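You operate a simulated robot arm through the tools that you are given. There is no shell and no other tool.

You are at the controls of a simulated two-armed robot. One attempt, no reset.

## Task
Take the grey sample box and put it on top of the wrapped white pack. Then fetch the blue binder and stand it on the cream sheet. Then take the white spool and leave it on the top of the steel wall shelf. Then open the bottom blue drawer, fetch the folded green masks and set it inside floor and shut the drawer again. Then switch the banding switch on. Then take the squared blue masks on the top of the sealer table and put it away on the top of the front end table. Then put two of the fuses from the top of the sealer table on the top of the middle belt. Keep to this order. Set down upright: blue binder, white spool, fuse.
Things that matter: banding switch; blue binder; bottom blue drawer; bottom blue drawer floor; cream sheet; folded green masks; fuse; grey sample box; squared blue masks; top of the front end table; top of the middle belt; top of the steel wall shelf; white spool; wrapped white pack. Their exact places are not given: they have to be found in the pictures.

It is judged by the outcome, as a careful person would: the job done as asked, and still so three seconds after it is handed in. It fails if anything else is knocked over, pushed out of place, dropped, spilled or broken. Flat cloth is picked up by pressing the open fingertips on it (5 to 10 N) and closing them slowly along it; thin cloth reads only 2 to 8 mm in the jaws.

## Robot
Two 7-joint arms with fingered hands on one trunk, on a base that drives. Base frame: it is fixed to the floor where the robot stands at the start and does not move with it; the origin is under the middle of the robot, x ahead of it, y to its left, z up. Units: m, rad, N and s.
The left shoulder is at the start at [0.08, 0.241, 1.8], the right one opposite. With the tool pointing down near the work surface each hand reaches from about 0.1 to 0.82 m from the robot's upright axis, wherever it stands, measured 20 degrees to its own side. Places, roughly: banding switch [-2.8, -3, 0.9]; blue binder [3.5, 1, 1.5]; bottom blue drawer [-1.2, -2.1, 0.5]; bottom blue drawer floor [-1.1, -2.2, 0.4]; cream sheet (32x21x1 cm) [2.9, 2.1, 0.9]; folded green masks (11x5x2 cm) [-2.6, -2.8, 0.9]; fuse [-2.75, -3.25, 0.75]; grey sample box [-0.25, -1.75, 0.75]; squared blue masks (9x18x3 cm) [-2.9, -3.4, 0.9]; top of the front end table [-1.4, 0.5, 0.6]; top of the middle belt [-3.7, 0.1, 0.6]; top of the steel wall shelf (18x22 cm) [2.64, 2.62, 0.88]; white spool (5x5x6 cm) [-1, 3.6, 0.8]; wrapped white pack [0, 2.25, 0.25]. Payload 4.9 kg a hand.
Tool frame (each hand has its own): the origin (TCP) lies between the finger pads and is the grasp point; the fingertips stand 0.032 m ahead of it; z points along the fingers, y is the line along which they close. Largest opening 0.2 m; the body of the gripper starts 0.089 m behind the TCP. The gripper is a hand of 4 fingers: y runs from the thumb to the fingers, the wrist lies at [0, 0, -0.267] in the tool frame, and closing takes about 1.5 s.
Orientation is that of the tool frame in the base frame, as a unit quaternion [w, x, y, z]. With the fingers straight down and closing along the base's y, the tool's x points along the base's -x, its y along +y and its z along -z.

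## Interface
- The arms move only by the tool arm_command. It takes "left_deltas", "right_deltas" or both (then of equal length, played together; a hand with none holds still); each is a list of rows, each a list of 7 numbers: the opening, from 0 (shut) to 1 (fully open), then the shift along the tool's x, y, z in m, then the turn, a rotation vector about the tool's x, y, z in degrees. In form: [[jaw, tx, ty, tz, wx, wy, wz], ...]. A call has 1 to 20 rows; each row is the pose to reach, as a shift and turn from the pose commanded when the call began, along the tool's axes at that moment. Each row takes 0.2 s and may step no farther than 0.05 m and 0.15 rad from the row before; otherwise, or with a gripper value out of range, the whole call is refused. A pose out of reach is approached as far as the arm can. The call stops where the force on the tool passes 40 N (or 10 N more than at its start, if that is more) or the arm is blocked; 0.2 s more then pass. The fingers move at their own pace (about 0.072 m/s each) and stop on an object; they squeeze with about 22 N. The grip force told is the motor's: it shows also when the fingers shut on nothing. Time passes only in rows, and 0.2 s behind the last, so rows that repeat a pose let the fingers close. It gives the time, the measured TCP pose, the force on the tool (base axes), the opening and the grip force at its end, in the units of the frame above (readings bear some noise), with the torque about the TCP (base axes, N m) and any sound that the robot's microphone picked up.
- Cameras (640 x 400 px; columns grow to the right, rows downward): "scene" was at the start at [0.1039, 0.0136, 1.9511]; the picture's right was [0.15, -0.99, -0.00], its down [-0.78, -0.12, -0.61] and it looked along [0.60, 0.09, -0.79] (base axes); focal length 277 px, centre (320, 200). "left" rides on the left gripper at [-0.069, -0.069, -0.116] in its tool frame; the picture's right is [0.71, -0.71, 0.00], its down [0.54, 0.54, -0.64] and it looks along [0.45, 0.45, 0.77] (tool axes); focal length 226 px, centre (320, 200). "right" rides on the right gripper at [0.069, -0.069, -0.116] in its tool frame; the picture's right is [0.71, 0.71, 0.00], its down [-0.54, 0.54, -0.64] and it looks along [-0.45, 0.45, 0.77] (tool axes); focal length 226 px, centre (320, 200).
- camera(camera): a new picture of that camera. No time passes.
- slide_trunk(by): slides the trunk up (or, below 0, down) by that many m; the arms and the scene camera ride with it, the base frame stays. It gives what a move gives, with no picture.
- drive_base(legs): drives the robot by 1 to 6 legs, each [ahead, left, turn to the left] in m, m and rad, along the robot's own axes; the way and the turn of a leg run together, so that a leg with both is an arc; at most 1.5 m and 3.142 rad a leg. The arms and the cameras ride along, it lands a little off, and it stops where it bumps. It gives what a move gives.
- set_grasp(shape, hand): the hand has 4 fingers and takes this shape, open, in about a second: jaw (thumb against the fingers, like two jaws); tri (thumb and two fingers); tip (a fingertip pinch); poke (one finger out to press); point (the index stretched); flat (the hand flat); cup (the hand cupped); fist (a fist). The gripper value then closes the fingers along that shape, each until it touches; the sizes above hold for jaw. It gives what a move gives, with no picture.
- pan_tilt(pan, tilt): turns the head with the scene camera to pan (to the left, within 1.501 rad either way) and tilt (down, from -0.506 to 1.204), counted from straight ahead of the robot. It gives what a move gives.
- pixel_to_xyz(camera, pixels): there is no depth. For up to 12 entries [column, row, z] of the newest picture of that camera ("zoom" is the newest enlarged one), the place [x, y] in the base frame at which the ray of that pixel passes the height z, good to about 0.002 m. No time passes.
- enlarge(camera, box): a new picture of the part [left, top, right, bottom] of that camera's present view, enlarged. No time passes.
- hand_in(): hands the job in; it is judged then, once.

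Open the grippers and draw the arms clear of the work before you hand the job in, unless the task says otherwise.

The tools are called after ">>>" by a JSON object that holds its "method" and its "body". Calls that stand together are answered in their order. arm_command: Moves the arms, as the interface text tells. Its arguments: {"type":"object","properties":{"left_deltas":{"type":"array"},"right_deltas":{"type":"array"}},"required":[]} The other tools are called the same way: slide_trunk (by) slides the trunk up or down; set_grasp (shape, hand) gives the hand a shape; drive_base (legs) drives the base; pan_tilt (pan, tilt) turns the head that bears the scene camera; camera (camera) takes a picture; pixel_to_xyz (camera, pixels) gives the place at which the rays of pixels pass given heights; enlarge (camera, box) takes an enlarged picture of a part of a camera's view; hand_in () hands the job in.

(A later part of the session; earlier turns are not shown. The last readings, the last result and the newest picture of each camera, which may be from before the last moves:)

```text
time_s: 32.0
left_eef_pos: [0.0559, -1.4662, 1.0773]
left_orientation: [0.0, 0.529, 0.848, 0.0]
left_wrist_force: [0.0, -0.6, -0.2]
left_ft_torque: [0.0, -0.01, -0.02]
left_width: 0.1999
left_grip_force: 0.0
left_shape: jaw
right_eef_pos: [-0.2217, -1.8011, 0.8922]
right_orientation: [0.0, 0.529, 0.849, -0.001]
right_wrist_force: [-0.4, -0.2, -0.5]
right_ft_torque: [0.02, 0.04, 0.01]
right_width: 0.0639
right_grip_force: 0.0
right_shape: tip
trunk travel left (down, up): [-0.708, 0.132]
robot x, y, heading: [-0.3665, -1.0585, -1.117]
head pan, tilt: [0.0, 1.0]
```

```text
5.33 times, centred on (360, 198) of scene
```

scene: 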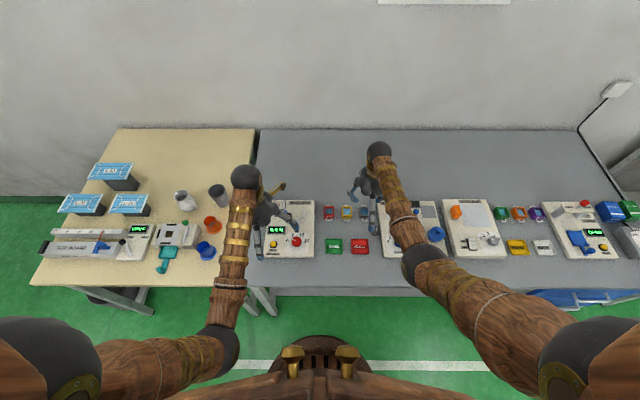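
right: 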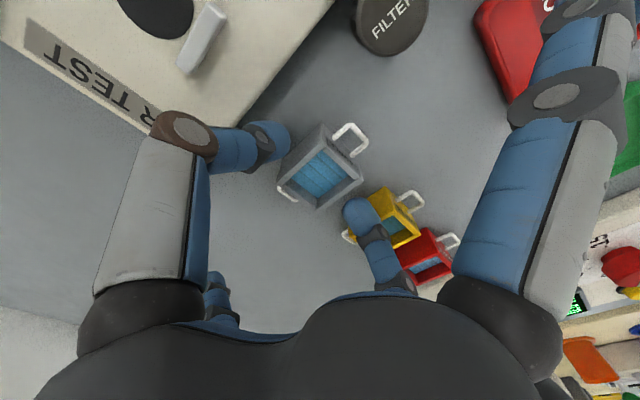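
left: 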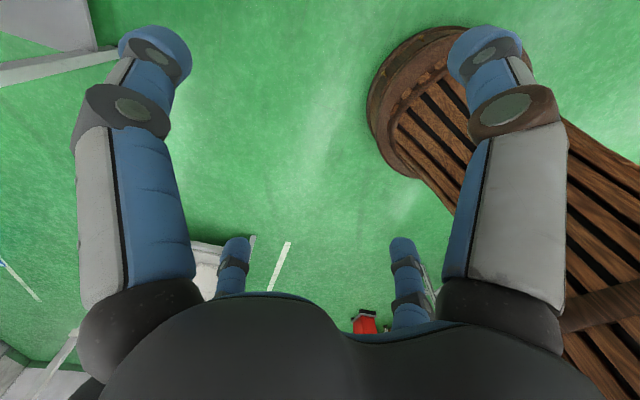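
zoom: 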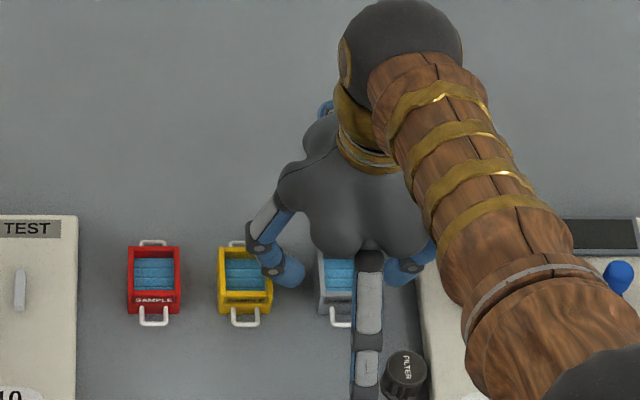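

At z≈0.892 the fingertips are about 1.5 cm below the rim and the knuckles bulge out near the yellow box, so I narrow to 0.24 here, lower only 6 mm, then close.

>>> {"method": "arm_command", "body": {"right_deltas": [[0.25, 0, -0.001, 0, 0, 0, 0], [0.24, 0, -0.0015, 0, 0, 0, 0], [0.24, 0, -0.0015, 0.003, 0, 0, 0], [0.24, 0, -0.0015, 0.007, 0, 0, 0], [0.24, 0, -0.0015, 0.007, 0, 0, 0]]}}

>>> {"method": "camera", "body": {"camera": "right"}}

```text
time_s: 33.2
left_eef_pos: [0.0567, -1.4667, 1.0774]
left_orientation: [0.0, 0.529, 0.849, 0.0]
left_wrist_force: [-0.4, 0.8, 0.5]
left_ft_torque: [0.03, 0.01, 0.0]
left_width: 0.1997
left_grip_force: 0.1
left_shape: jaw
right_eef_pos: [-0.2216, -1.8047, 0.8855]
right_orientation: [0.001, 0.529, 0.848, -0.001]
right_wrist_force: [-0.6, 0.1, 0.8]
right_ft_torque: [0.04, 0.01, -0.02]
right_width: 0.0482
right_grip_force: 0.1
right_shape: tip
trunk travel left (down, up): [-0.708, 0.132]
robot x, y, heading: [-0.3597, -1.0588, -1.116]
head pan, tilt: [0.0, 1.0]
```

```text
taken
```

right: 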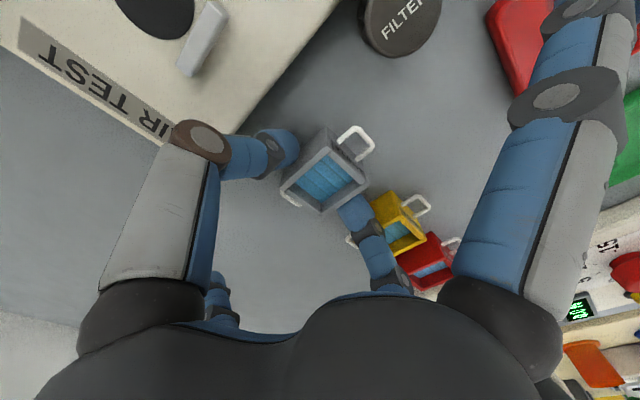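

The box sits between thumb (285,148) and finger (350,215). I close gently and watch the width.

>>> {"method": "arm_command", "body": {"right_deltas": [[0.2, 0, 0, 0, 0, 0, 0], [0.15, 0, 0, 0, 0, 0, 0], [0.1, 0, 0, 0, 0, 0, 0], [0.1, 0, 0, 0, 0, 0, 0], [0.1, 0, 0, 0, 0, 0, 0]]}}

>>> {"method": "camera", "body": {"camera": "right"}}

```text
time_s: 34.4
left_eef_pos: [0.0552, -1.4679, 1.0761]
left_orientation: [0.0, 0.529, 0.849, 0.0]
left_wrist_force: [0.1, -0.7, 0.1]
left_ft_torque: [-0.04, -0.01, 0.02]
left_width: 0.1998
left_grip_force: 0.2
left_shape: jaw
right_eef_pos: [-0.2212, -1.8038, 0.8846]
right_orientation: [0.001, 0.529, 0.849, -0.001]
right_wrist_force: [-0.9, 0.0, -0.6]
right_ft_torque: [-0.02, 0.06, -0.01]
right_width: 0.0391
right_grip_force: 21.8
right_shape: tip
trunk travel left (down, up): [-0.708, 0.132]
robot x, y, heading: [-0.3654, -1.059, -1.114]
head pan, tilt: [0.0, 1.0]
```

```text
taken
```

right: 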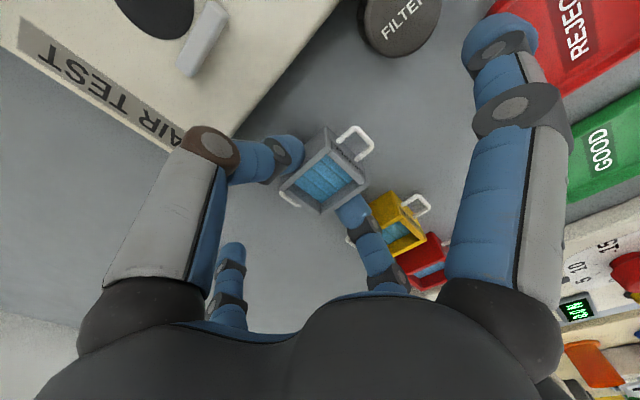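

Grip reads 21.8 N at 39 mm: the box is held. I lift it straight up in steps.

>>> {"method": "arm_command", "body": {"right_deltas": [[0.1, 0, 0, -0.01, 0, 0, 0], [0.1, 0, 0, -0.03, 0, 0, 0], [0.1, 0, 0, -0.06, 0, 0, 0], [0.1, 0, 0, -0.1, 0, 0, 0], [0.1, 0, 0, -0.15, 0, 0, 0], [0.1, 0, 0, -0.2, 0, 0, 0], [0.1, 0, 0, -0.2, 0, 0, 0]]}}

>>> {"method": "camera", "body": {"camera": "right"}}

>>> {"method": "enlarge", "body": {"camera": "scene", "box": [260, 140, 460, 265]}}

```text
time_s: 36.0
left_eef_pos: [0.0545, -1.4679, 1.0769]
left_orientation: [0.0, 0.528, 0.849, 0.0]
left_wrist_force: [0.1, -1.1, 0.4]
left_ft_torque: [-0.01, 0.0, 0.01]
left_width: 0.1998
left_grip_force: 0.0
left_shape: jaw
right_eef_pos: [-0.2236, -1.8032, 1.0838]
right_orientation: [-0.001, 0.529, 0.849, 0.0]
right_wrist_force: [0.4, 0.2, -0.3]
right_ft_torque: [0.02, -0.02, 0.02]
right_width: 0.0387
right_grip_force: 22.4
right_shape: tip
trunk travel left (down, up): [-0.708, 0.132]
robot x, y, heading: [-0.3661, -1.0569, -1.12]
head pan, tilt: [0.0, 1.0]
```

```text
taken
```

right: 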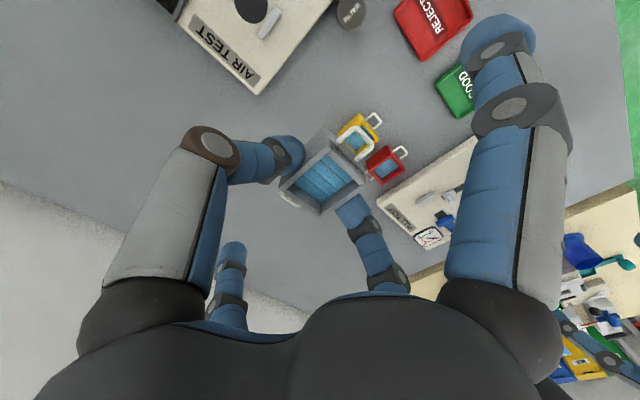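

```text
3.20 times, centred on (360, 202) of scene
```

zoom: 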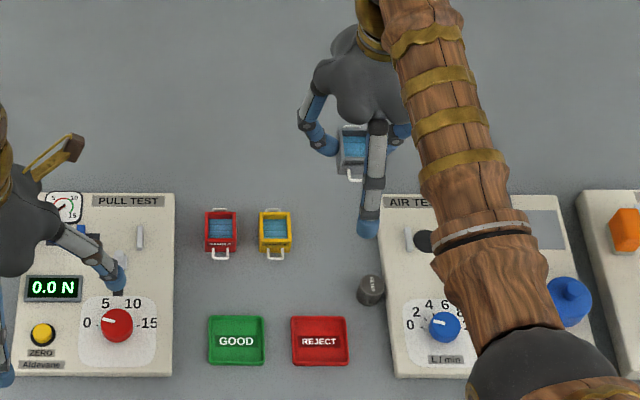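

The box is lifted cleanly; yellow and red boxes untouched. I retract the arm toward the body, back off from the table and turn to face +y to find the wrapped white pack.

>>> {"method": "arm_command", "body": {"right_deltas": [[0.1, 0.04, -0.01, 0, 0, 0, 0], [0.1, 0.08, -0.02, 0, 0, 0, 0], [0.1, 0.12, -0.03, 0, 0, 0, 0], [0.1, 0.16, -0.04, 0, 0, 0, 0], [0.1, 0.2, -0.05, 0, 0, 0, 0], [0.1, 0.24, -0.05, 0, 0, 0, 0]]}}

>>> {"method": "drive_base", "body": {"legs": [[-0.45, 0, 0], [0, 0, 2.69]]}}

>>> {"method": "pan_tilt", "body": {"pan": 0.0, "tilt": 0.5}}

>>> {"method": "camera", "body": {"camera": "scene"}}

```text
time_s: 37.4
left_eef_pos: [0.0569, -1.4663, 1.0782]
left_orientation: [0.001, 0.53, 0.848, -0.001]
left_wrist_force: [-1.3, -0.2, -0.6]
left_ft_torque: [-0.03, 0.02, 0.0]
left_width: 0.1998
left_grip_force: 0.0
left_shape: jaw
right_eef_pos: [-0.3737, -1.6088, 1.0838]
right_orientation: [0.001, 0.529, 0.848, -0.001]
right_wrist_force: [0.6, 0.4, 0.3]
right_ft_torque: [-0.04, -0.02, 0.02]
right_width: 0.0389
right_grip_force: 22.1
right_shape: tip
trunk travel left (down, up): [-0.708, 0.132]
robot x, y, heading: [-0.3637, -1.0617, -1.119]
head pan, tilt: [0.0, 1.0]
```

```text
time_s: 46.4
left_eef_pos: [-0.7671, -0.0999, 1.0778]
left_orientation: [0.0, 0.709, -0.705, 0.0]
left_wrist_force: [0.3, -0.4, -0.2]
left_ft_torque: [-0.03, 0.04, -0.02]
left_width: 0.2
left_grip_force: 0.0
left_shape: jaw
right_eef_pos: [-0.3187, -0.1584, 1.0825]
right_orientation: [-0.001, 0.71, -0.705, -0.001]
right_wrist_force: [0.8, 0.1, -0.5]
right_ft_torque: [0.01, 0.02, -0.01]
right_width: 0.0386
right_grip_force: 22.3
right_shape: tip
trunk travel left (down, up): [-0.708, 0.132]
robot x, y, heading: [-0.5648, -0.6511, 1.575]
head pan, tilt: [0.0, 1.0]
```

```text
time_s: 47.4
left_eef_pos: [-0.7684, -0.1001, 1.0769]
left_orientation: [-0.001, 0.71, -0.704, 0.0]
left_wrist_force: [-0.1, 0.7, 0.4]
left_ft_torque: [-0.01, -0.01, 0.0]
left_width: 0.1998
left_grip_force: 0.1
left_shape: jaw
right_eef_pos: [-0.3184, -0.1583, 1.0813]
right_orientation: [0.0, 0.709, -0.705, 0.0]
right_wrist_force: [0.2, -0.1, -0.2]
right_ft_torque: [0.01, 0.01, 0.01]
right_width: 0.0389
right_grip_force: 21.9
right_shape: tip
trunk travel left (down, up): [-0.708, 0.132]
robot x, y, heading: [-0.5687, -0.6502, 1.579]
head pan, tilt: [0.0, 0.499]
```

```text
taken
```

scene: 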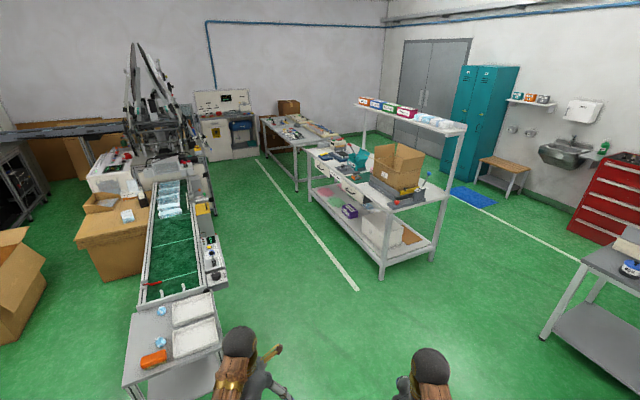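

I see the packing table with upper shelf ahead-right; a white pack sits on its lower shelf around (378,228). I enlarge that region.

>>> {"method": "enlarge", "body": {"camera": "scene", "box": [300, 90, 460, 290]}}

>>> {"method": "pixel_to_xyz", "body": {"camera": "scene", "pixels": [[378, 215, 0.4], [378, 240, 0.25], [382, 278, 0.0], [436, 260, 0.0], [400, 205, 0.8], [447, 195, 0.8], [306, 150, 0.8]]}}

```text
2.00 times, centred on (380, 190) of scene
```

zoom: 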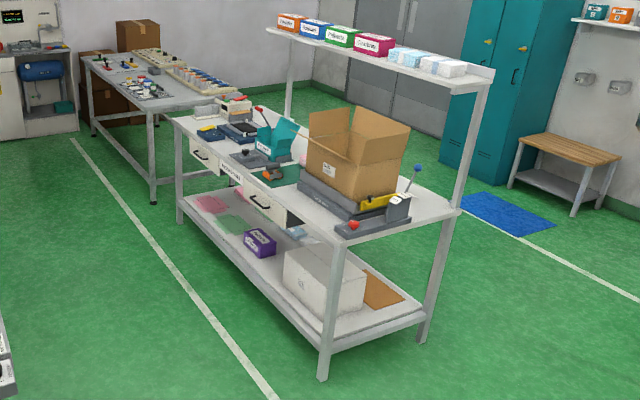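

```text
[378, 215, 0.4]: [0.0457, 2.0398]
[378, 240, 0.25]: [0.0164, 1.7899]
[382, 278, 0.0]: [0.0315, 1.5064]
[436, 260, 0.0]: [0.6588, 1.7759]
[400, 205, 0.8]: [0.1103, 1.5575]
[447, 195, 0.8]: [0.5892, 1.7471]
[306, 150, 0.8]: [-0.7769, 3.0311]
```

The wrapped white pack is at zoom (325,275), on the lower shelf near the long front side and the near end. I check the end-table and belt edges to plan a safe path.

>>> {"method": "pixel_to_xyz", "body": {"camera": "scene", "pixels": [[222, 345, 0.62], [215, 290, 0.62], [128, 385, 0.62], [135, 310, 0.62], [228, 280, 0.62], [340, 245, 0.2], [361, 290, 0.0]]}}

>>> {"method": "enlarge", "body": {"camera": "scene", "box": [60, 150, 300, 400]}}

```text
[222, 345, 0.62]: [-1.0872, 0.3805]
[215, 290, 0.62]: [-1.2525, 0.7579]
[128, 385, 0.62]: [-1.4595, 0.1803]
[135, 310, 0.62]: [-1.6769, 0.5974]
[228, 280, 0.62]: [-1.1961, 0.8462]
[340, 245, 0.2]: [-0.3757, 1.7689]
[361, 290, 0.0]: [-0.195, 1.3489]
```

```text
1.60 times, centred on (180, 275) of scene
```

zoom: 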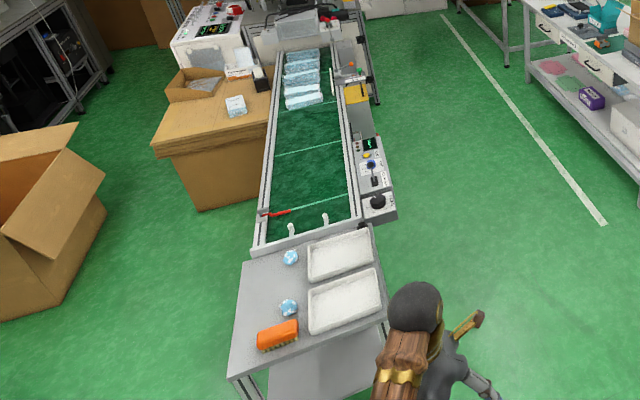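

End table occupies x<-1.09, so I drive up the aisle around x≈-0.6 to −0.77, then turn to face the packing table's long side (heading ≈0.43).

>>> {"method": "drive_base", "body": {"legs": [[1.0, 0, 0], [0.9, 0.25, 0], [0, 0, -1.14]]}}

>>> {"method": "camera", "body": {"camera": "scene"}}

```text
time_s: 59.9
left_eef_pos: [-0.417, 1.6763, 1.0767]
left_orientation: [0.0, -0.222, 0.975, 0.0]
left_wrist_force: [0.8, 0.1, 0.3]
left_ft_torque: [-0.01, -0.01, 0.0]
left_width: 0.1999
left_grip_force: 0.1
left_shape: jaw
right_eef_pos: [-0.2785, 1.2447, 1.0829]
right_orientation: [0.0, -0.221, 0.975, 0.0]
right_wrist_force: [-0.5, -0.7, 0.0]
right_ft_torque: [0.0, 0.01, -0.02]
right_width: 0.0384
right_grip_force: 22.0
right_shape: tip
trunk travel left (down, up): [-0.708, 0.132]
robot x, y, heading: [-0.8263, 1.2605, 0.444]
head pan, tilt: [0.0, 0.499]
```

```text
taken
```

scene: 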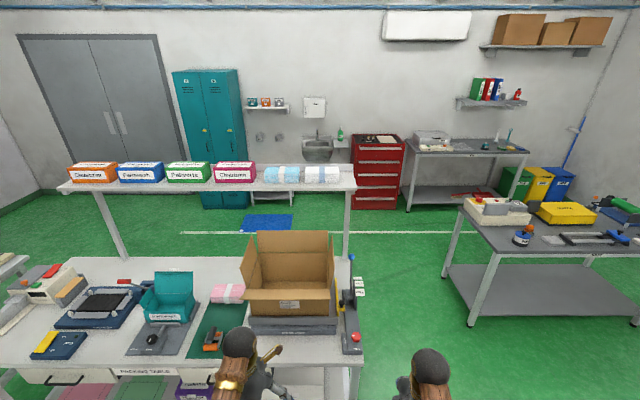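

I'm square to the packing table. I tilt the head down to see the pack on the lower shelf.

>>> {"method": "pan_tilt", "body": {"pan": 0.1, "tilt": 0.85}}

>>> {"method": "camera", "body": {"camera": "scene"}}

>>> {"method": "camera", "body": {"camera": "left"}}

```text
time_s: 60.8
left_eef_pos: [-0.4171, 1.6775, 1.0783]
left_orientation: [0.0, -0.222, 0.975, 0.001]
left_wrist_force: [0.2, 0.6, -0.5]
left_ft_torque: [0.03, -0.01, -0.01]
left_width: 0.2
left_grip_force: 0.1
left_shape: jaw
right_eef_pos: [-0.2783, 1.2447, 1.0813]
right_orientation: [0.001, -0.221, 0.975, -0.001]
right_wrist_force: [-0.5, -0.8, 0.1]
right_ft_torque: [0.0, 0.01, 0.0]
right_width: 0.0386
right_grip_force: 21.6
right_shape: tip
trunk travel left (down, up): [-0.708, 0.132]
robot x, y, heading: [-0.8277, 1.26, 0.448]
head pan, tilt: [0.099, 0.85]
```

```text
taken
```

scene: 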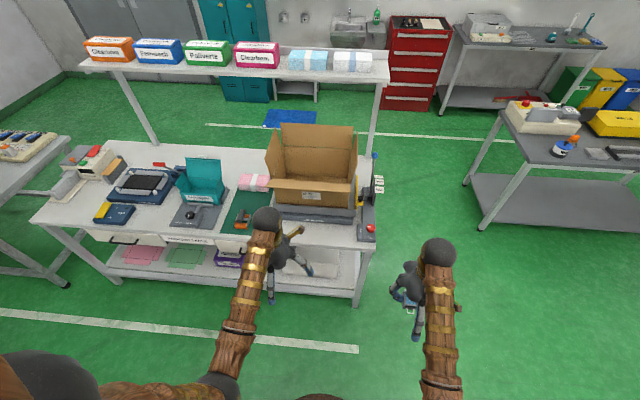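

```text
taken
```

left: 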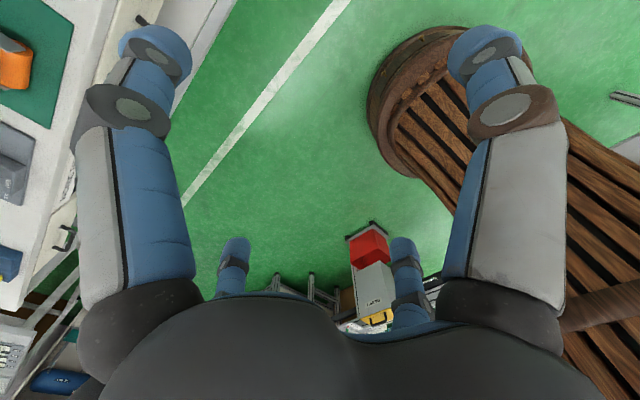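

The hands block the view and the lower shelf is hidden under the top. Both hands are clear of the table edge (≈0.33 m), so I lower the trunk by 0.6 m to look under and to get into reaching height.

>>> {"method": "slide_trunk", "body": {"by": -0.6}}

>>> {"method": "pan_tilt", "body": {"pan": 0.25, "tilt": 0.6}}

>>> {"method": "camera", "body": {"camera": "scene"}}

```text
refused: -0.6 is not a number from -0.4 to 0.4
```

```text
time_s: 61.5
left_eef_pos: [-0.4175, 1.6757, 1.0781]
left_orientation: [0.0, -0.221, 0.975, 0.0]
left_wrist_force: [0.0, -0.4, -0.4]
left_ft_torque: [0.03, 0.01, -0.03]
left_width: 0.1999
left_grip_force: 0.0
left_shape: jaw
right_eef_pos: [-0.2793, 1.2452, 1.082]
right_orientation: [0.001, -0.222, 0.975, 0.0]
right_wrist_force: [0.7, 0.1, -1.5]
right_ft_torque: [0.0, 0.02, -0.05]
right_width: 0.0385
right_grip_force: 22.4
right_shape: tip
trunk travel left (down, up): [-0.708, 0.132]
robot x, y, heading: [-0.8298, 1.2566, 0.447]
head pan, tilt: [0.25, 0.6]
```

```text
taken
```

scene: 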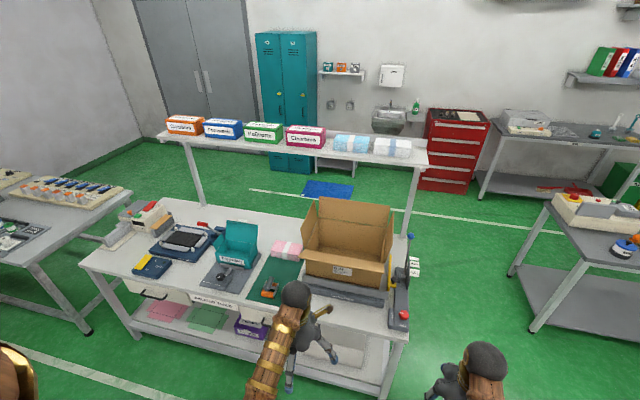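

The slide is limited to 0.4 per call; I lower by 0.4 then 0.2.

>>> {"method": "slide_trunk", "body": {"by": -0.4}}

>>> {"method": "slide_trunk", "body": {"by": -0.2}}

>>> {"method": "camera", "body": {"camera": "scene"}}

```text
time_s: 65.4
left_eef_pos: [-0.4167, 1.6764, 0.6769]
left_orientation: [0.001, -0.221, 0.975, 0.0]
left_wrist_force: [-0.3, 0.3, 0.2]
left_ft_torque: [0.0, -0.01, 0.03]
left_width: 0.2
left_grip_force: 0.1
left_shape: jaw
right_eef_pos: [-0.2787, 1.2454, 0.6809]
right_orientation: [0.001, -0.222, 0.975, -0.001]
right_wrist_force: [-0.4, -0.2, -0.8]
right_ft_torque: [0.0, 0.01, -0.01]
right_width: 0.0386
right_grip_force: 22.2
right_shape: tip
trunk travel left (down, up): [-0.308, 0.532]
robot x, y, heading: [-0.8294, 1.2614, 0.45]
head pan, tilt: [0.25, 0.6]
```

```text
time_s: 67.5
left_eef_pos: [-0.4176, 1.6763, 0.4779]
left_orientation: [0.001, -0.221, 0.975, 0.0]
left_wrist_force: [0.4, -0.6, 0.8]
left_ft_torque: [-0.01, -0.02, 0.0]
left_width: 0.1999
left_grip_force: 0.0
left_shape: jaw
right_eef_pos: [-0.279, 1.2442, 0.4825]
right_orientation: [0.0, -0.221, 0.975, 0.001]
right_wrist_force: [-0.9, -0.2, -0.6]
right_ft_torque: [-0.01, 0.02, 0.0]
right_width: 0.0387
right_grip_force: 22.0
right_shape: tip
trunk travel left (down, up): [-0.108, 0.732]
robot x, y, heading: [-0.8286, 1.2591, 0.444]
head pan, tilt: [0.25, 0.6]
```

```text
taken
```

scene: 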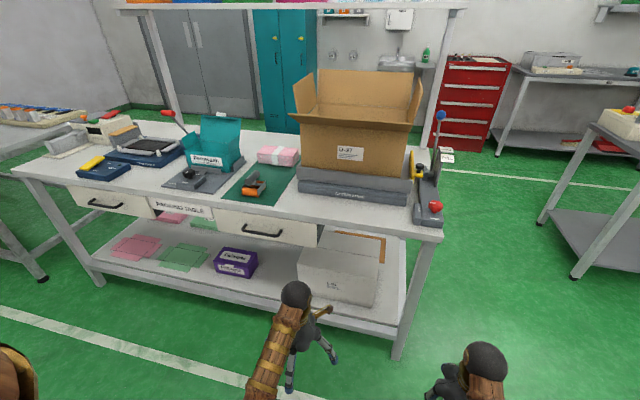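

Now the lower shelf is visible: white pack at (340,270), purple box at (233,262). I enlarge to see the pack's top and clearance.

>>> {"method": "enlarge", "body": {"camera": "scene", "box": [270, 190, 430, 330]}}

>>> {"method": "pixel_to_xyz", "body": {"camera": "scene", "pixels": [[298, 290, 0.22], [375, 307, 0.22], [300, 263, 0.35], [378, 278, 0.35], [400, 355, 0.0], [423, 238, 0.75], [100, 285, 0.0]]}}

```text
2.86 times, centred on (350, 260) of scene
```

zoom: 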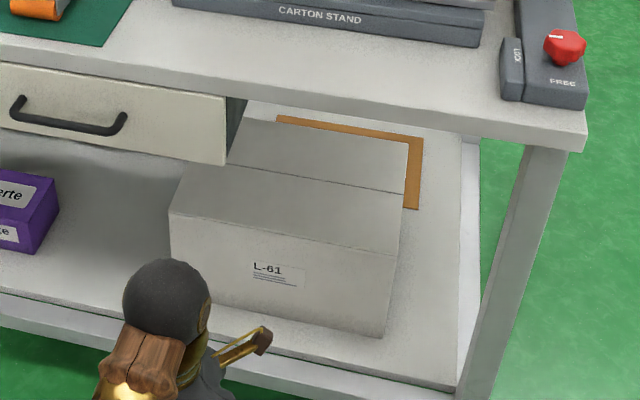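

```text
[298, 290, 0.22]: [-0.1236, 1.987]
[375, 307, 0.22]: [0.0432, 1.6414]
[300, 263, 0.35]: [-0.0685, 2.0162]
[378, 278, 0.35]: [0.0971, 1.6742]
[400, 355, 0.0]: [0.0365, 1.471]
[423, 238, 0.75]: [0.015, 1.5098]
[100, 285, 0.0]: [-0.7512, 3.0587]
```

That carton (L-61) lies nearer the table's end than the hint [0,2.25,0.25]; earlier I glimpsed a pale wrapped item further along, now hidden behind the drawer and the purple box. I shift left along the aisle and lower a bit more to look under.

>>> {"method": "drive_base", "body": {"legs": [[0, 0.45, 0]]}}

>>> {"method": "slide_trunk", "body": {"by": -0.1}}

>>> {"method": "pan_tilt", "body": {"pan": 0.0, "tilt": 0.6}}

>>> {"method": "camera", "body": {"camera": "scene"}}

>>> {"method": "camera", "body": {"camera": "left"}}

```text
time_s: 70.3
left_eef_pos: [-0.6125, 2.0866, 0.477]
left_orientation: [-0.001, -0.22, 0.976, 0.0]
left_wrist_force: [0.2, -0.5, -0.7]
left_ft_torque: [-0.02, -0.04, -0.01]
left_width: 0.2
left_grip_force: 0.0
left_shape: jaw
right_eef_pos: [-0.4753, 1.6553, 0.4827]
right_orientation: [0.001, -0.22, 0.976, 0.0]
right_wrist_force: [-0.6, 0.7, -1.0]
right_ft_torque: [0.0, -0.03, 0.03]
right_width: 0.0387
right_grip_force: 22.0
right_shape: tip
trunk travel left (down, up): [-0.108, 0.732]
robot x, y, heading: [-1.0296, 1.6714, 0.443]
head pan, tilt: [0.25, 0.6]
```

```text
time_s: 71.6
left_eef_pos: [-0.6124, 2.0862, 0.3776]
left_orientation: [0.001, -0.22, 0.975, 0.0]
left_wrist_force: [0.0, -0.1, 0.8]
left_ft_torque: [-0.01, -0.02, 0.02]
left_width: 0.1997
left_grip_force: 0.0
left_shape: jaw
right_eef_pos: [-0.4742, 1.6548, 0.3817]
right_orientation: [0.002, -0.22, 0.975, 0.001]
right_wrist_force: [0.3, -0.1, -0.2]
right_ft_torque: [0.0, -0.08, 0.02]
right_width: 0.0386
right_grip_force: 22.2
right_shape: tip
trunk travel left (down, up): [-0.008, 0.832]
robot x, y, heading: [-1.0285, 1.6705, 0.444]
head pan, tilt: [0.25, 0.6]
```

```text
time_s: 72.4
left_eef_pos: [-0.613, 2.086, 0.3781]
left_orientation: [0.0, -0.219, 0.976, 0.0]
left_wrist_force: [-0.9, 0.5, 0.0]
left_ft_torque: [-0.05, -0.03, -0.02]
left_width: 0.1996
left_grip_force: 0.1
left_shape: jaw
right_eef_pos: [-0.4752, 1.6548, 0.382]
right_orientation: [0.001, -0.219, 0.976, 0.001]
right_wrist_force: [-0.6, -0.4, -1.1]
right_ft_torque: [0.0, 0.01, 0.02]
right_width: 0.0385
right_grip_force: 21.5
right_shape: tip
trunk travel left (down, up): [-0.008, 0.832]
robot x, y, heading: [-1.0263, 1.6697, 0.444]
head pan, tilt: [0.0, 0.6]
```

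```text
taken
```

scene: 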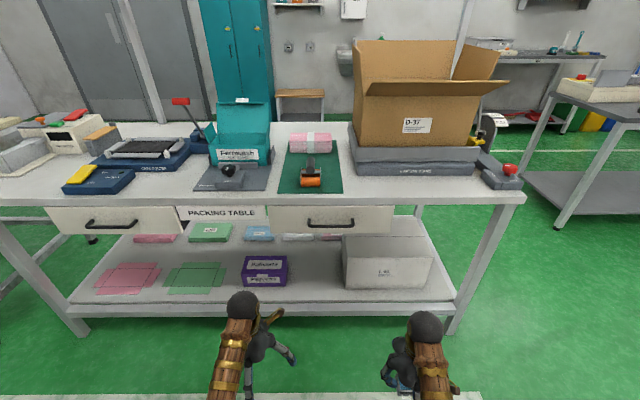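

```text
taken
```

left: 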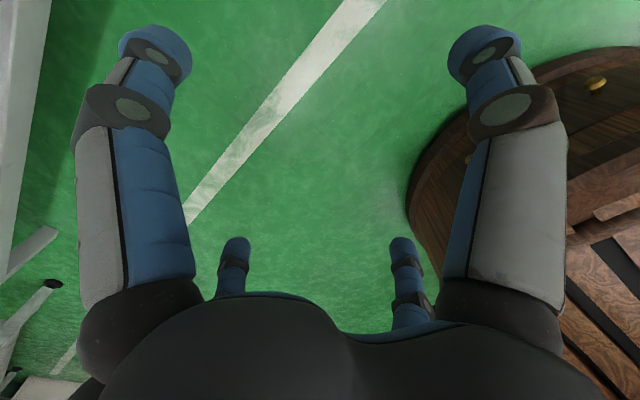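

Now I see a row of wrapped packs at the back of the lower shelf: pink (152,237), green (210,231), light blue (258,232), white (297,237). I enlarge.

>>> {"method": "enlarge", "body": {"camera": "scene", "box": [120, 190, 440, 320]}}

>>> {"method": "pixel_to_xyz", "body": {"camera": "scene", "pixels": [[297, 236, 0.25], [297, 236, 0.3], [258, 236, 0.25], [330, 237, 0.25], [240, 287, 0.22], [345, 289, 0.22], [433, 300, 0.2], [520, 195, 0.75]]}}

```text
2.00 times, centred on (280, 255) of scene
```

zoom: 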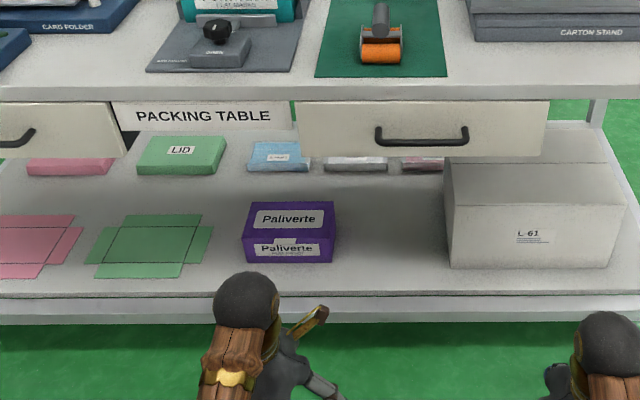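

```text
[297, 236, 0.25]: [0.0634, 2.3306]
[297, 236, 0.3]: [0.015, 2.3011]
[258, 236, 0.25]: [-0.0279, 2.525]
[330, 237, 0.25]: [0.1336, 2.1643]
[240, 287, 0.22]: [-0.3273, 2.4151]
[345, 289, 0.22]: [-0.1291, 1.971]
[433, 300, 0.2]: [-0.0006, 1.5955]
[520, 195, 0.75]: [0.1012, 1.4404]
```

The white wrapped pack is at zoom (355,165) ≈ (0.05,2.32), at the back of the lower shelf behind the drawers; it's better reached from the table's other side. I raise the trunk and drive back out of the aisle to go around the end.

>>> {"method": "slide_trunk", "body": {"by": 0.4}}

>>> {"method": "slide_trunk", "body": {"by": 0.35}}

>>> {"method": "drive_base", "body": {"legs": [[0, -1.2, 0]]}}

>>> {"method": "camera", "body": {"camera": "scene"}}

```text
time_s: 76.2
left_eef_pos: [-0.6126, 2.0866, 0.7769]
left_orientation: [0.001, -0.22, 0.976, 0.0]
left_wrist_force: [-0.3, 0.9, 0.7]
left_ft_torque: [0.01, 0.04, 0.02]
left_width: 0.2
left_grip_force: 0.1
left_shape: jaw
right_eef_pos: [-0.4743, 1.6551, 0.7821]
right_orientation: [0.001, -0.221, 0.975, 0.0]
right_wrist_force: [0.1, -0.3, -0.8]
right_ft_torque: [0.01, 0.02, -0.04]
right_width: 0.0388
right_grip_force: 22.0
right_shape: tip
trunk travel left (down, up): [-0.408, 0.432]
robot x, y, heading: [-1.0246, 1.6738, 0.442]
head pan, tilt: [0.0, 0.6]
```

```text
time_s: 79.6
left_eef_pos: [-0.6124, 2.0857, 1.1272]
left_orientation: [0.0, -0.22, 0.976, 0.0]
left_wrist_force: [0.7, -0.6, 0.2]
left_ft_torque: [-0.01, -0.05, 0.02]
left_width: 0.2001
left_grip_force: 0.1
left_shape: jaw
right_eef_pos: [-0.4744, 1.6551, 1.132]
right_orientation: [0.001, -0.22, 0.975, 0.0]
right_wrist_force: [0.6, -0.2, -0.1]
right_ft_torque: [0.0, -0.03, 0.0]
right_width: 0.0388
right_grip_force: 22.3
right_shape: tip
trunk travel left (down, up): [-0.758, 0.082]
robot x, y, heading: [-1.0267, 1.6723, 0.446]
head pan, tilt: [0.0, 0.6]
```

```text
time_s: 85.7
left_eef_pos: [-0.0927, 1.0093, 1.1276]
left_orientation: [0.0, -0.229, 0.974, 0.0]
left_wrist_force: [-0.3, 0.1, -0.1]
left_ft_torque: [-0.01, -0.01, 0.01]
left_width: 0.2
left_grip_force: 0.0
left_shape: jaw
right_eef_pos: [0.0511, 0.5813, 1.1318]
right_orientation: [0.001, -0.229, 0.973, 0.0]
right_wrist_force: [-0.5, -0.1, -1.0]
right_ft_torque: [0.02, -0.04, -0.02]
right_width: 0.0386
right_grip_force: 22.0
right_shape: tip
trunk travel left (down, up): [-0.758, 0.082]
robot x, y, heading: [-0.4993, 0.5821, 0.462]
head pan, tilt: [0.0, 0.6]
```

```text
taken
```

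scene: 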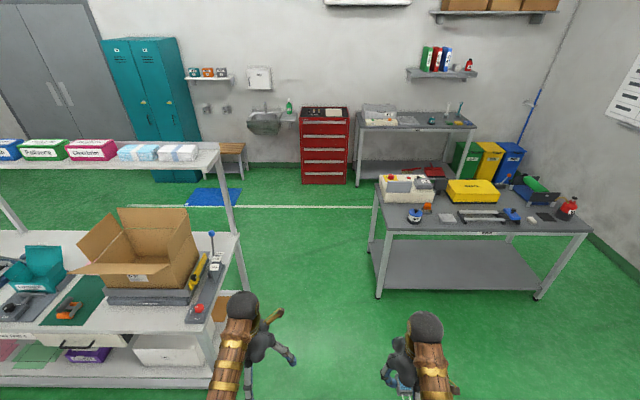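

I check the gap between packing table and workbench: feet at about (380,297) and (245,290), and the bench near the lockers (230,175).

>>> {"method": "pixel_to_xyz", "body": {"camera": "scene", "pixels": [[380, 297, 0.0], [548, 299, 0.0], [374, 185, 0.9], [246, 290, 0.0], [226, 372, 0.0], [240, 238, 0.75], [230, 148, 0.45], [246, 180, 0.0], [303, 180, 0.0], [350, 182, 0.0], [270, 120, 0.8], [575, 230, 0.9]]}}

>>> {"method": "enlarge", "body": {"camera": "scene", "box": [180, 60, 340, 200]}}

```text
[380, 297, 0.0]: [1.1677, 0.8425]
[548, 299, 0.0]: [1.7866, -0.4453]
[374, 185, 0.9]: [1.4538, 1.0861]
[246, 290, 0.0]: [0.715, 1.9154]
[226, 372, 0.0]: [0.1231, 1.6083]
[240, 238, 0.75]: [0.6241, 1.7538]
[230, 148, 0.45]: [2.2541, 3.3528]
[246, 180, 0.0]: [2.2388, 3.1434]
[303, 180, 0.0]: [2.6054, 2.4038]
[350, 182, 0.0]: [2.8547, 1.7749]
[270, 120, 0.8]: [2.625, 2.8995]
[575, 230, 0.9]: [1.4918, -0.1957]
```

```text
2.86 times, centred on (260, 130) of scene
```

zoom: 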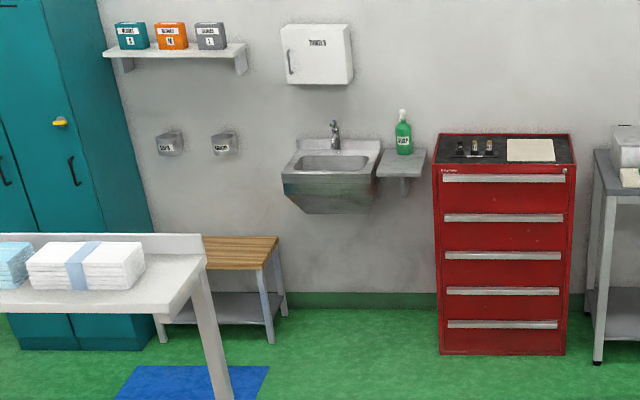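

For placing under the table I want to re-grasp the box with a horizontal tool so it stays upright. I look for a free spot on the near workbench edge.

>>> {"method": "enlarge", "body": {"camera": "scene", "box": [360, 150, 600, 300]}}

```text
2.67 times, centred on (480, 225) of scene
```

zoom: 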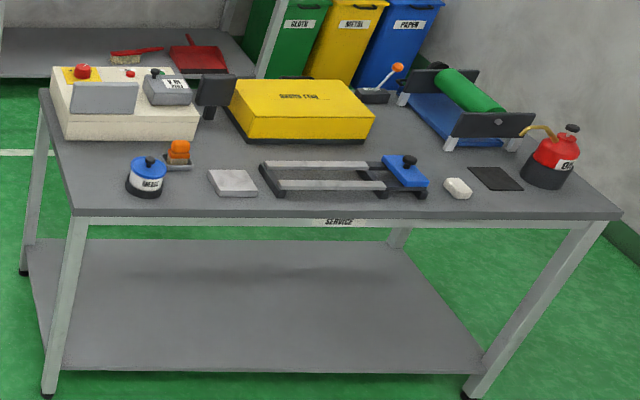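

I check the blue mat's floor position so I don't drive over it, before going around the table end.

>>> {"method": "pixel_to_xyz", "body": {"camera": "scene", "pixels": [[192, 188, 0.0], [242, 188, 0.0], [186, 207, 0.0], [238, 207, 0.0], [128, 206, 0.0], [375, 208, 0.0]]}}

```text
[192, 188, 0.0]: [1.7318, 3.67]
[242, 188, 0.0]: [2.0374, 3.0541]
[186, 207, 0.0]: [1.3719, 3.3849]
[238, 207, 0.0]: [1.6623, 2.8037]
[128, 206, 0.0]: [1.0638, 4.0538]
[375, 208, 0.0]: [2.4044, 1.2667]
```

The mat starts at about (1.66,2.80); my route stays clear of it. I drive through the gap and up behind the packing table, then turn to face it.

>>> {"method": "drive_base", "body": {"legs": [[1.01, 0.065, 0], [1.01, 0.065, 0], [0.4, 1.14, 0], [0, 0, 3.12]]}}

>>> {"method": "camera", "body": {"camera": "scene"}}

```text
time_s: 109.0
left_eef_pos: [0.6907, 2.3911, 1.1267]
left_orientation: [0.0, 0.973, 0.23, 0.001]
left_wrist_force: [0.8, -0.1, -0.1]
left_ft_torque: [0.02, -0.01, 0.01]
left_width: 0.1996
left_grip_force: 0.0
left_shape: jaw
right_eef_pos: [0.5447, 2.8174, 1.1317]
right_orientation: [0.0, 0.973, 0.23, 0.0]
right_wrist_force: [-0.2, -0.1, -0.5]
right_ft_torque: [-0.01, -0.01, 0.0]
right_width: 0.0385
right_grip_force: 22.1
right_shape: tip
trunk travel left (down, up): [-0.758, 0.082]
robot x, y, heading: [1.0967, 2.8147, -2.676]
head pan, tilt: [0.0, 0.6]
```

```text
taken
```

scene: 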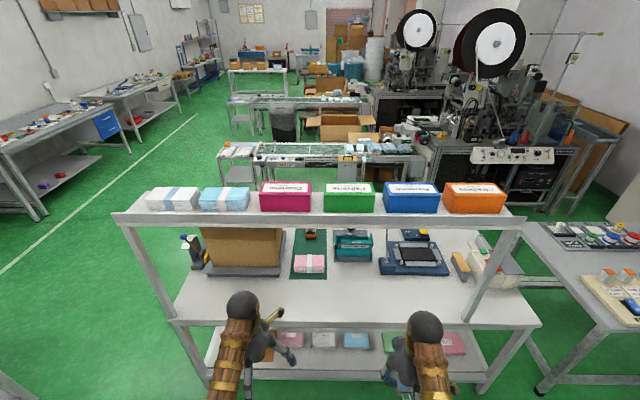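

From behind, the packs are the front row on the lower shelf: pink (290,340), white (323,341), light blue (356,341). Hands are ≈0.3 m outside the table edge, so I lower the trunk and look.

>>> {"method": "slide_trunk", "body": {"by": -0.4}}

>>> {"method": "slide_trunk", "body": {"by": -0.35}}

>>> {"method": "pan_tilt", "body": {"pan": 0.0, "tilt": 0.7}}

>>> {"method": "camera", "body": {"camera": "scene"}}

>>> {"method": "enlarge", "body": {"camera": "scene", "box": [200, 120, 520, 320]}}

```text
time_s: 112.8
left_eef_pos: [0.6915, 2.389, 0.728]
left_orientation: [0.0, 0.973, 0.23, 0.0]
left_wrist_force: [0.4, 0.0, 0.1]
left_ft_torque: [-0.03, -0.02, 0.0]
left_width: 0.2
left_grip_force: 0.0
left_shape: jaw
right_eef_pos: [0.5448, 2.8187, 0.733]
right_orientation: [0.0, 0.973, 0.23, -0.001]
right_wrist_force: [0.5, -0.5, 0.1]
right_ft_torque: [0.02, -0.03, -0.03]
right_width: 0.0385
right_grip_force: 22.3
right_shape: tip
trunk travel left (down, up): [-0.358, 0.482]
robot x, y, heading: [1.0965, 2.8138, -2.68]
head pan, tilt: [0.0, 0.6]
```

```text
time_s: 116.2
left_eef_pos: [0.6912, 2.3889, 0.3766]
left_orientation: [0.0, 0.973, 0.229, 0.0]
left_wrist_force: [0.9, -0.4, 1.1]
left_ft_torque: [0.0, 0.0, 0.03]
left_width: 0.2001
left_grip_force: 0.0
left_shape: jaw
right_eef_pos: [0.5452, 2.8171, 0.3824]
right_orientation: [0.0, 0.973, 0.23, 0.0]
right_wrist_force: [0.0, -0.2, -1.0]
right_ft_torque: [0.01, -0.03, 0.01]
right_width: 0.0387
right_grip_force: 22.0
right_shape: tip
trunk travel left (down, up): [-0.008, 0.832]
robot x, y, heading: [1.0977, 2.8115, -2.676]
head pan, tilt: [0.0, 0.6]
```

```text
time_s: 116.9
left_eef_pos: [0.6912, 2.3898, 0.3775]
left_orientation: [0.0, 0.973, 0.231, 0.0]
left_wrist_force: [0.2, -0.1, -0.1]
left_ft_torque: [0.02, 0.0, -0.01]
left_width: 0.1999
left_grip_force: 0.0
left_shape: jaw
right_eef_pos: [0.5449, 2.8185, 0.3814]
right_orientation: [0.001, 0.973, 0.23, -0.001]
right_wrist_force: [-0.3, 0.1, -0.9]
right_ft_torque: [0.06, -0.01, 0.01]
right_width: 0.0386
right_grip_force: 22.7
right_shape: tip
trunk travel left (down, up): [-0.008, 0.832]
robot x, y, heading: [1.0986, 2.8156, -2.676]
head pan, tilt: [0.0, 0.7]
```

```text
taken
```

scene: 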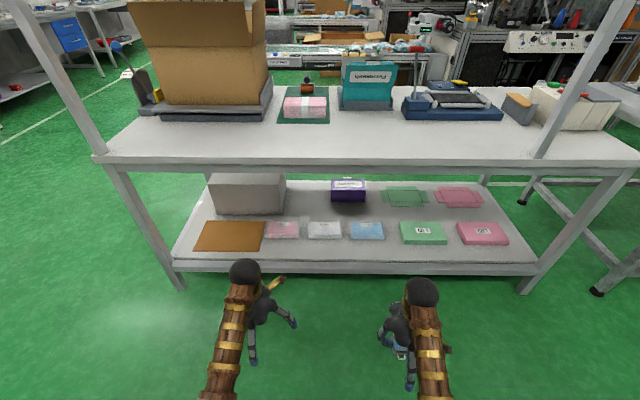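

```text
2.00 times, centred on (360, 220) of scene
```

zoom: 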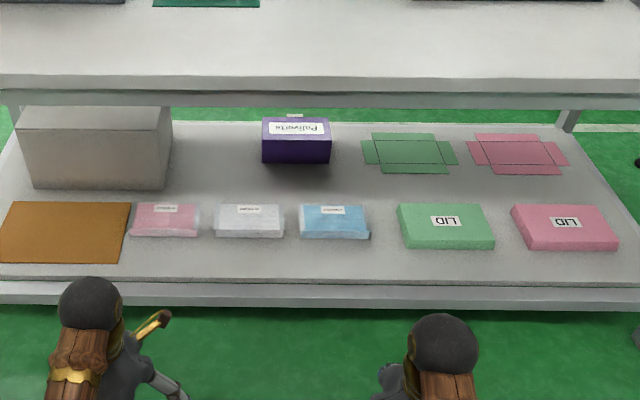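

The wrapped white pack is at zoom (249,220), nearly straight ahead near the back edge. I compute its place and the shelf edge.

>>> {"method": "pixel_to_xyz", "body": {"camera": "zoom", "pixels": [[217, 206, 0.26], [283, 206, 0.26], [284, 230, 0.26], [214, 230, 0.26], [249, 218, 0.26], [249, 218, 0.23], [249, 282, 0.22], [249, 304, 0.17], [320, 95, 0.7], [320, 78, 0.75]]}}

>>> {"method": "enlarge", "body": {"camera": "scene", "box": [260, 190, 420, 290]}}

>>> {"method": "camera", "body": {"camera": "right"}}

```text
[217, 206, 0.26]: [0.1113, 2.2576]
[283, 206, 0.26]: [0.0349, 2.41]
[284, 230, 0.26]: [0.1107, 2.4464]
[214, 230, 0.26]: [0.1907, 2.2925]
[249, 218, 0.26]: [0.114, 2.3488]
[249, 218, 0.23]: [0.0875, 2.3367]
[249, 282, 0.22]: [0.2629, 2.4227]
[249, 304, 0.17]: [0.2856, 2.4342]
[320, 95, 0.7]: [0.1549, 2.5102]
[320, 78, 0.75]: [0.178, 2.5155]
```

```text
4.00 times, centred on (340, 240) of scene
```

zoom: 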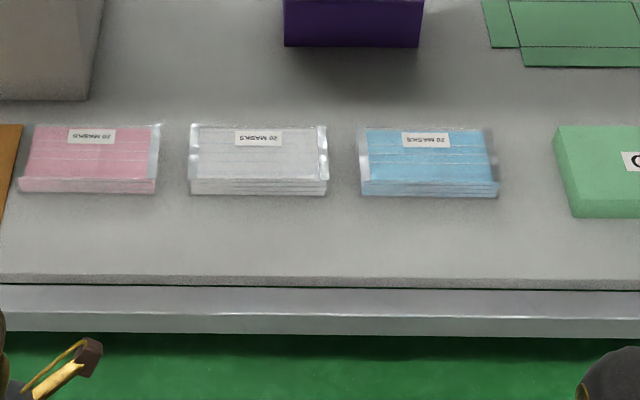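

```text
taken
```

right: 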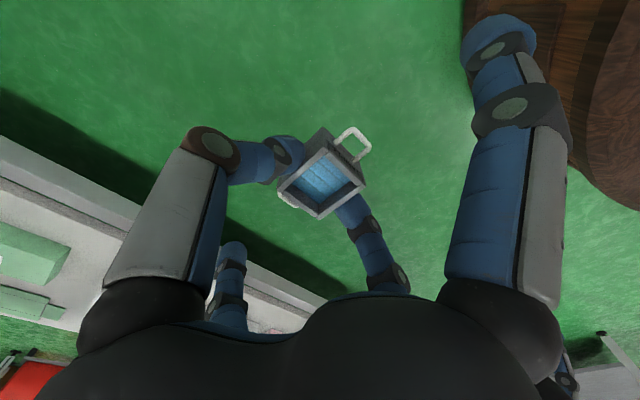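

The white pack (20 masks, about 16×8.5×2.7 cm) is ~13 cm inside the edge, reachable with a tilted tool. I test whether a fuller close brings the splayed side fingers in, as one would hang low when I tilt the hand; at the same time I pull the left hand back toward the body.

>>> {"method": "arm_command", "body": {"right_deltas": [[0.05, 0, 0, 0, 0, 0, 0], [0, 0, 0, 0, 0, 0, 0], [0, 0, 0, 0, 0, 0, 0], [0, 0, 0, 0, 0, 0, 0], [0, 0, 0, 0, 0, 0, 0], [0, 0, 0, 0, 0, 0, 0]], "left_deltas": [[1, 0.04, 0, 0, 0, 0, 0], [1, 0.08, 0, 0, 0, 0, 0], [1, 0.12, 0, 0, 0, 0, 0], [1, 0.16, 0, 0, 0, 0, 0], [1, 0.2, 0, 0, 0, 0, 0], [1, 0.24, 0, 0, 0, 0, 0]]}}

>>> {"method": "camera", "body": {"camera": "right"}}

```text
time_s: 118.3
left_eef_pos: [0.9054, 2.4967, 0.3788]
left_orientation: [0.001, 0.973, 0.23, -0.001]
left_wrist_force: [-0.3, 0.4, -0.7]
left_ft_torque: [-0.06, 0.05, 0.01]
left_width: 0.2
left_grip_force: 0.0
left_shape: jaw
right_eef_pos: [0.5449, 2.8196, 0.3828]
right_orientation: [0.0, 0.973, 0.23, -0.001]
right_wrist_force: [0.5, -0.9, -0.4]
right_ft_torque: [0.0, 0.0, 0.01]
right_width: 0.0383
right_grip_force: 21.7
right_shape: tip
trunk travel left (down, up): [-0.008, 0.832]
robot x, y, heading: [1.0938, 2.8114, -2.672]
head pan, tilt: [0.0, 0.7]
```

```text
taken
```

right: 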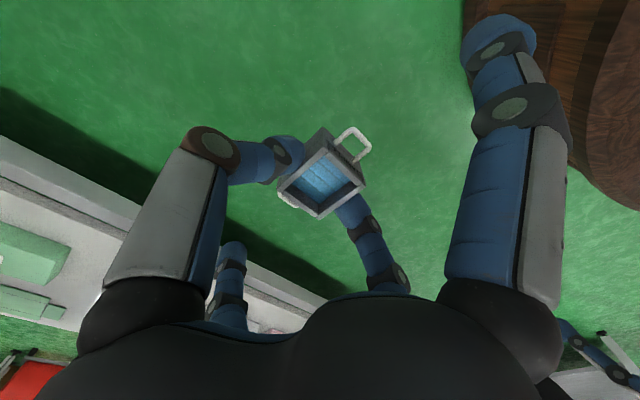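

Side fingers stay splayed, so I'll use a modest tilt (~18°) to come under the table top. First I drive 0.3 m closer and 0.2 m to the left so that the pack is ahead of the right hand.

>>> {"method": "drive_base", "body": {"legs": [[0.3, 0.2, 0]]}}

>>> {"method": "camera", "body": {"camera": "scene"}}

>>> {"method": "camera", "body": {"camera": "right"}}

```text
time_s: 120.6
left_eef_pos: [0.7293, 2.1894, 0.3781]
left_orientation: [0.0, 0.974, 0.228, 0.0]
left_wrist_force: [-1.4, -0.6, 0.3]
left_ft_torque: [0.03, -0.03, -0.02]
left_width: 0.1999
left_grip_force: 0.2
left_shape: jaw
right_eef_pos: [0.3693, 2.513, 0.3823]
right_orientation: [0.0, 0.974, 0.228, -0.001]
right_wrist_force: [0.6, -0.9, -0.6]
right_ft_torque: [0.01, -0.02, 0.03]
right_width: 0.0385
right_grip_force: 22.1
right_shape: tip
trunk travel left (down, up): [-0.008, 0.832]
robot x, y, heading: [0.9205, 2.5057, -2.686]
head pan, tilt: [0.0, 0.7]
```

```text
taken
```

scene: 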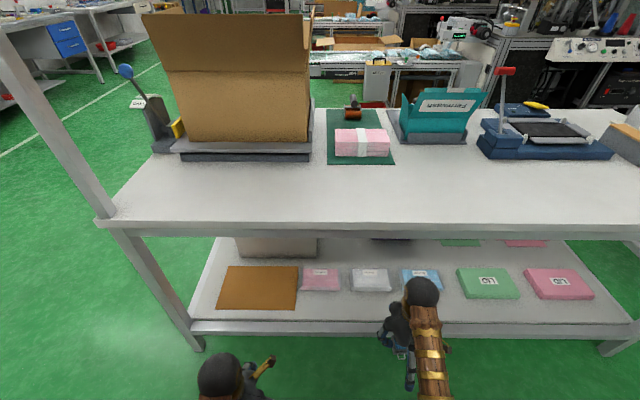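

```text
taken
```

right: 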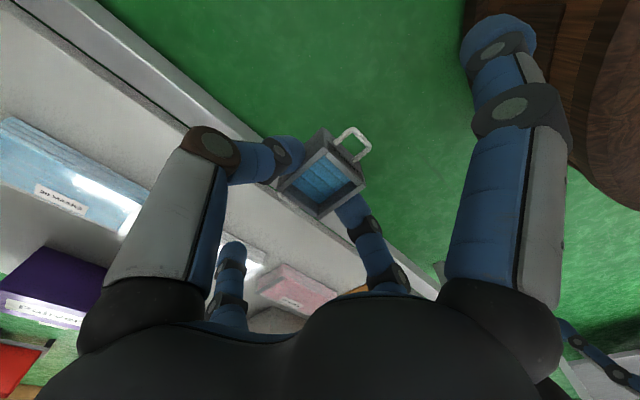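

The white pack is now at scene (371,280); I enlarge for exact corners and height via the two views.

>>> {"method": "enlarge", "body": {"camera": "scene", "box": [300, 240, 460, 340]}}

>>> {"method": "pixel_to_xyz", "body": {"camera": "scene", "pixels": [[371, 278, 0.26], [371, 278, 0.22], [371, 332, 0.22], [371, 322, 0.22], [371, 225, 0.75], [371, 237, 0.69]]}}

```text
4.00 times, centred on (380, 290) of scene
```

zoom: 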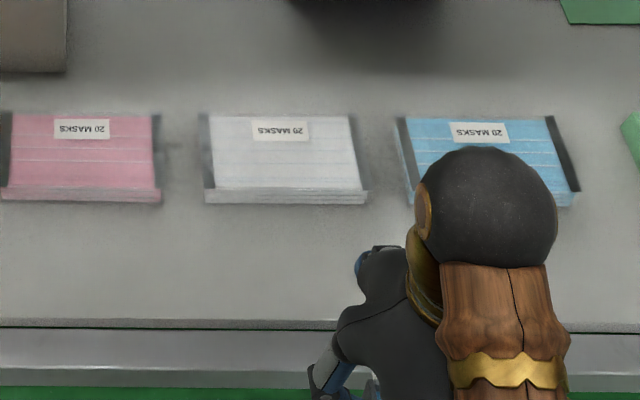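

```text
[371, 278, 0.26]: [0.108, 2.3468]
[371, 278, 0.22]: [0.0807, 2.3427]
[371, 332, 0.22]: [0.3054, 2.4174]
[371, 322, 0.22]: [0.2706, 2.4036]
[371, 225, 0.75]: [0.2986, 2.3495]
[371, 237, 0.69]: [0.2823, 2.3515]
```

I compute the white pack's corners in this view at two heights.

>>> {"method": "pixel_to_xyz", "body": {"camera": "zoom", "pixels": [[203, 115, 0.26], [354, 115, 0.26], [365, 188, 0.26], [205, 188, 0.26], [203, 115, 0.24], [354, 115, 0.24], [365, 188, 0.24], [205, 188, 0.24], [285, 203, 0.22], [285, 322, 0.22]]}}

```text
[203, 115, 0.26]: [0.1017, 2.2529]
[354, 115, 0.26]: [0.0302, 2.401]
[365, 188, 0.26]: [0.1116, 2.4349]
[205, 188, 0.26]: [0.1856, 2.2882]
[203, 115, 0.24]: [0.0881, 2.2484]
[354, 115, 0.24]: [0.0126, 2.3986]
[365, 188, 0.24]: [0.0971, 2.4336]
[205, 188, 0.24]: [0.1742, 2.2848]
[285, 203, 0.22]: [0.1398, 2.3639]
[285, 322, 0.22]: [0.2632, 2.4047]
```

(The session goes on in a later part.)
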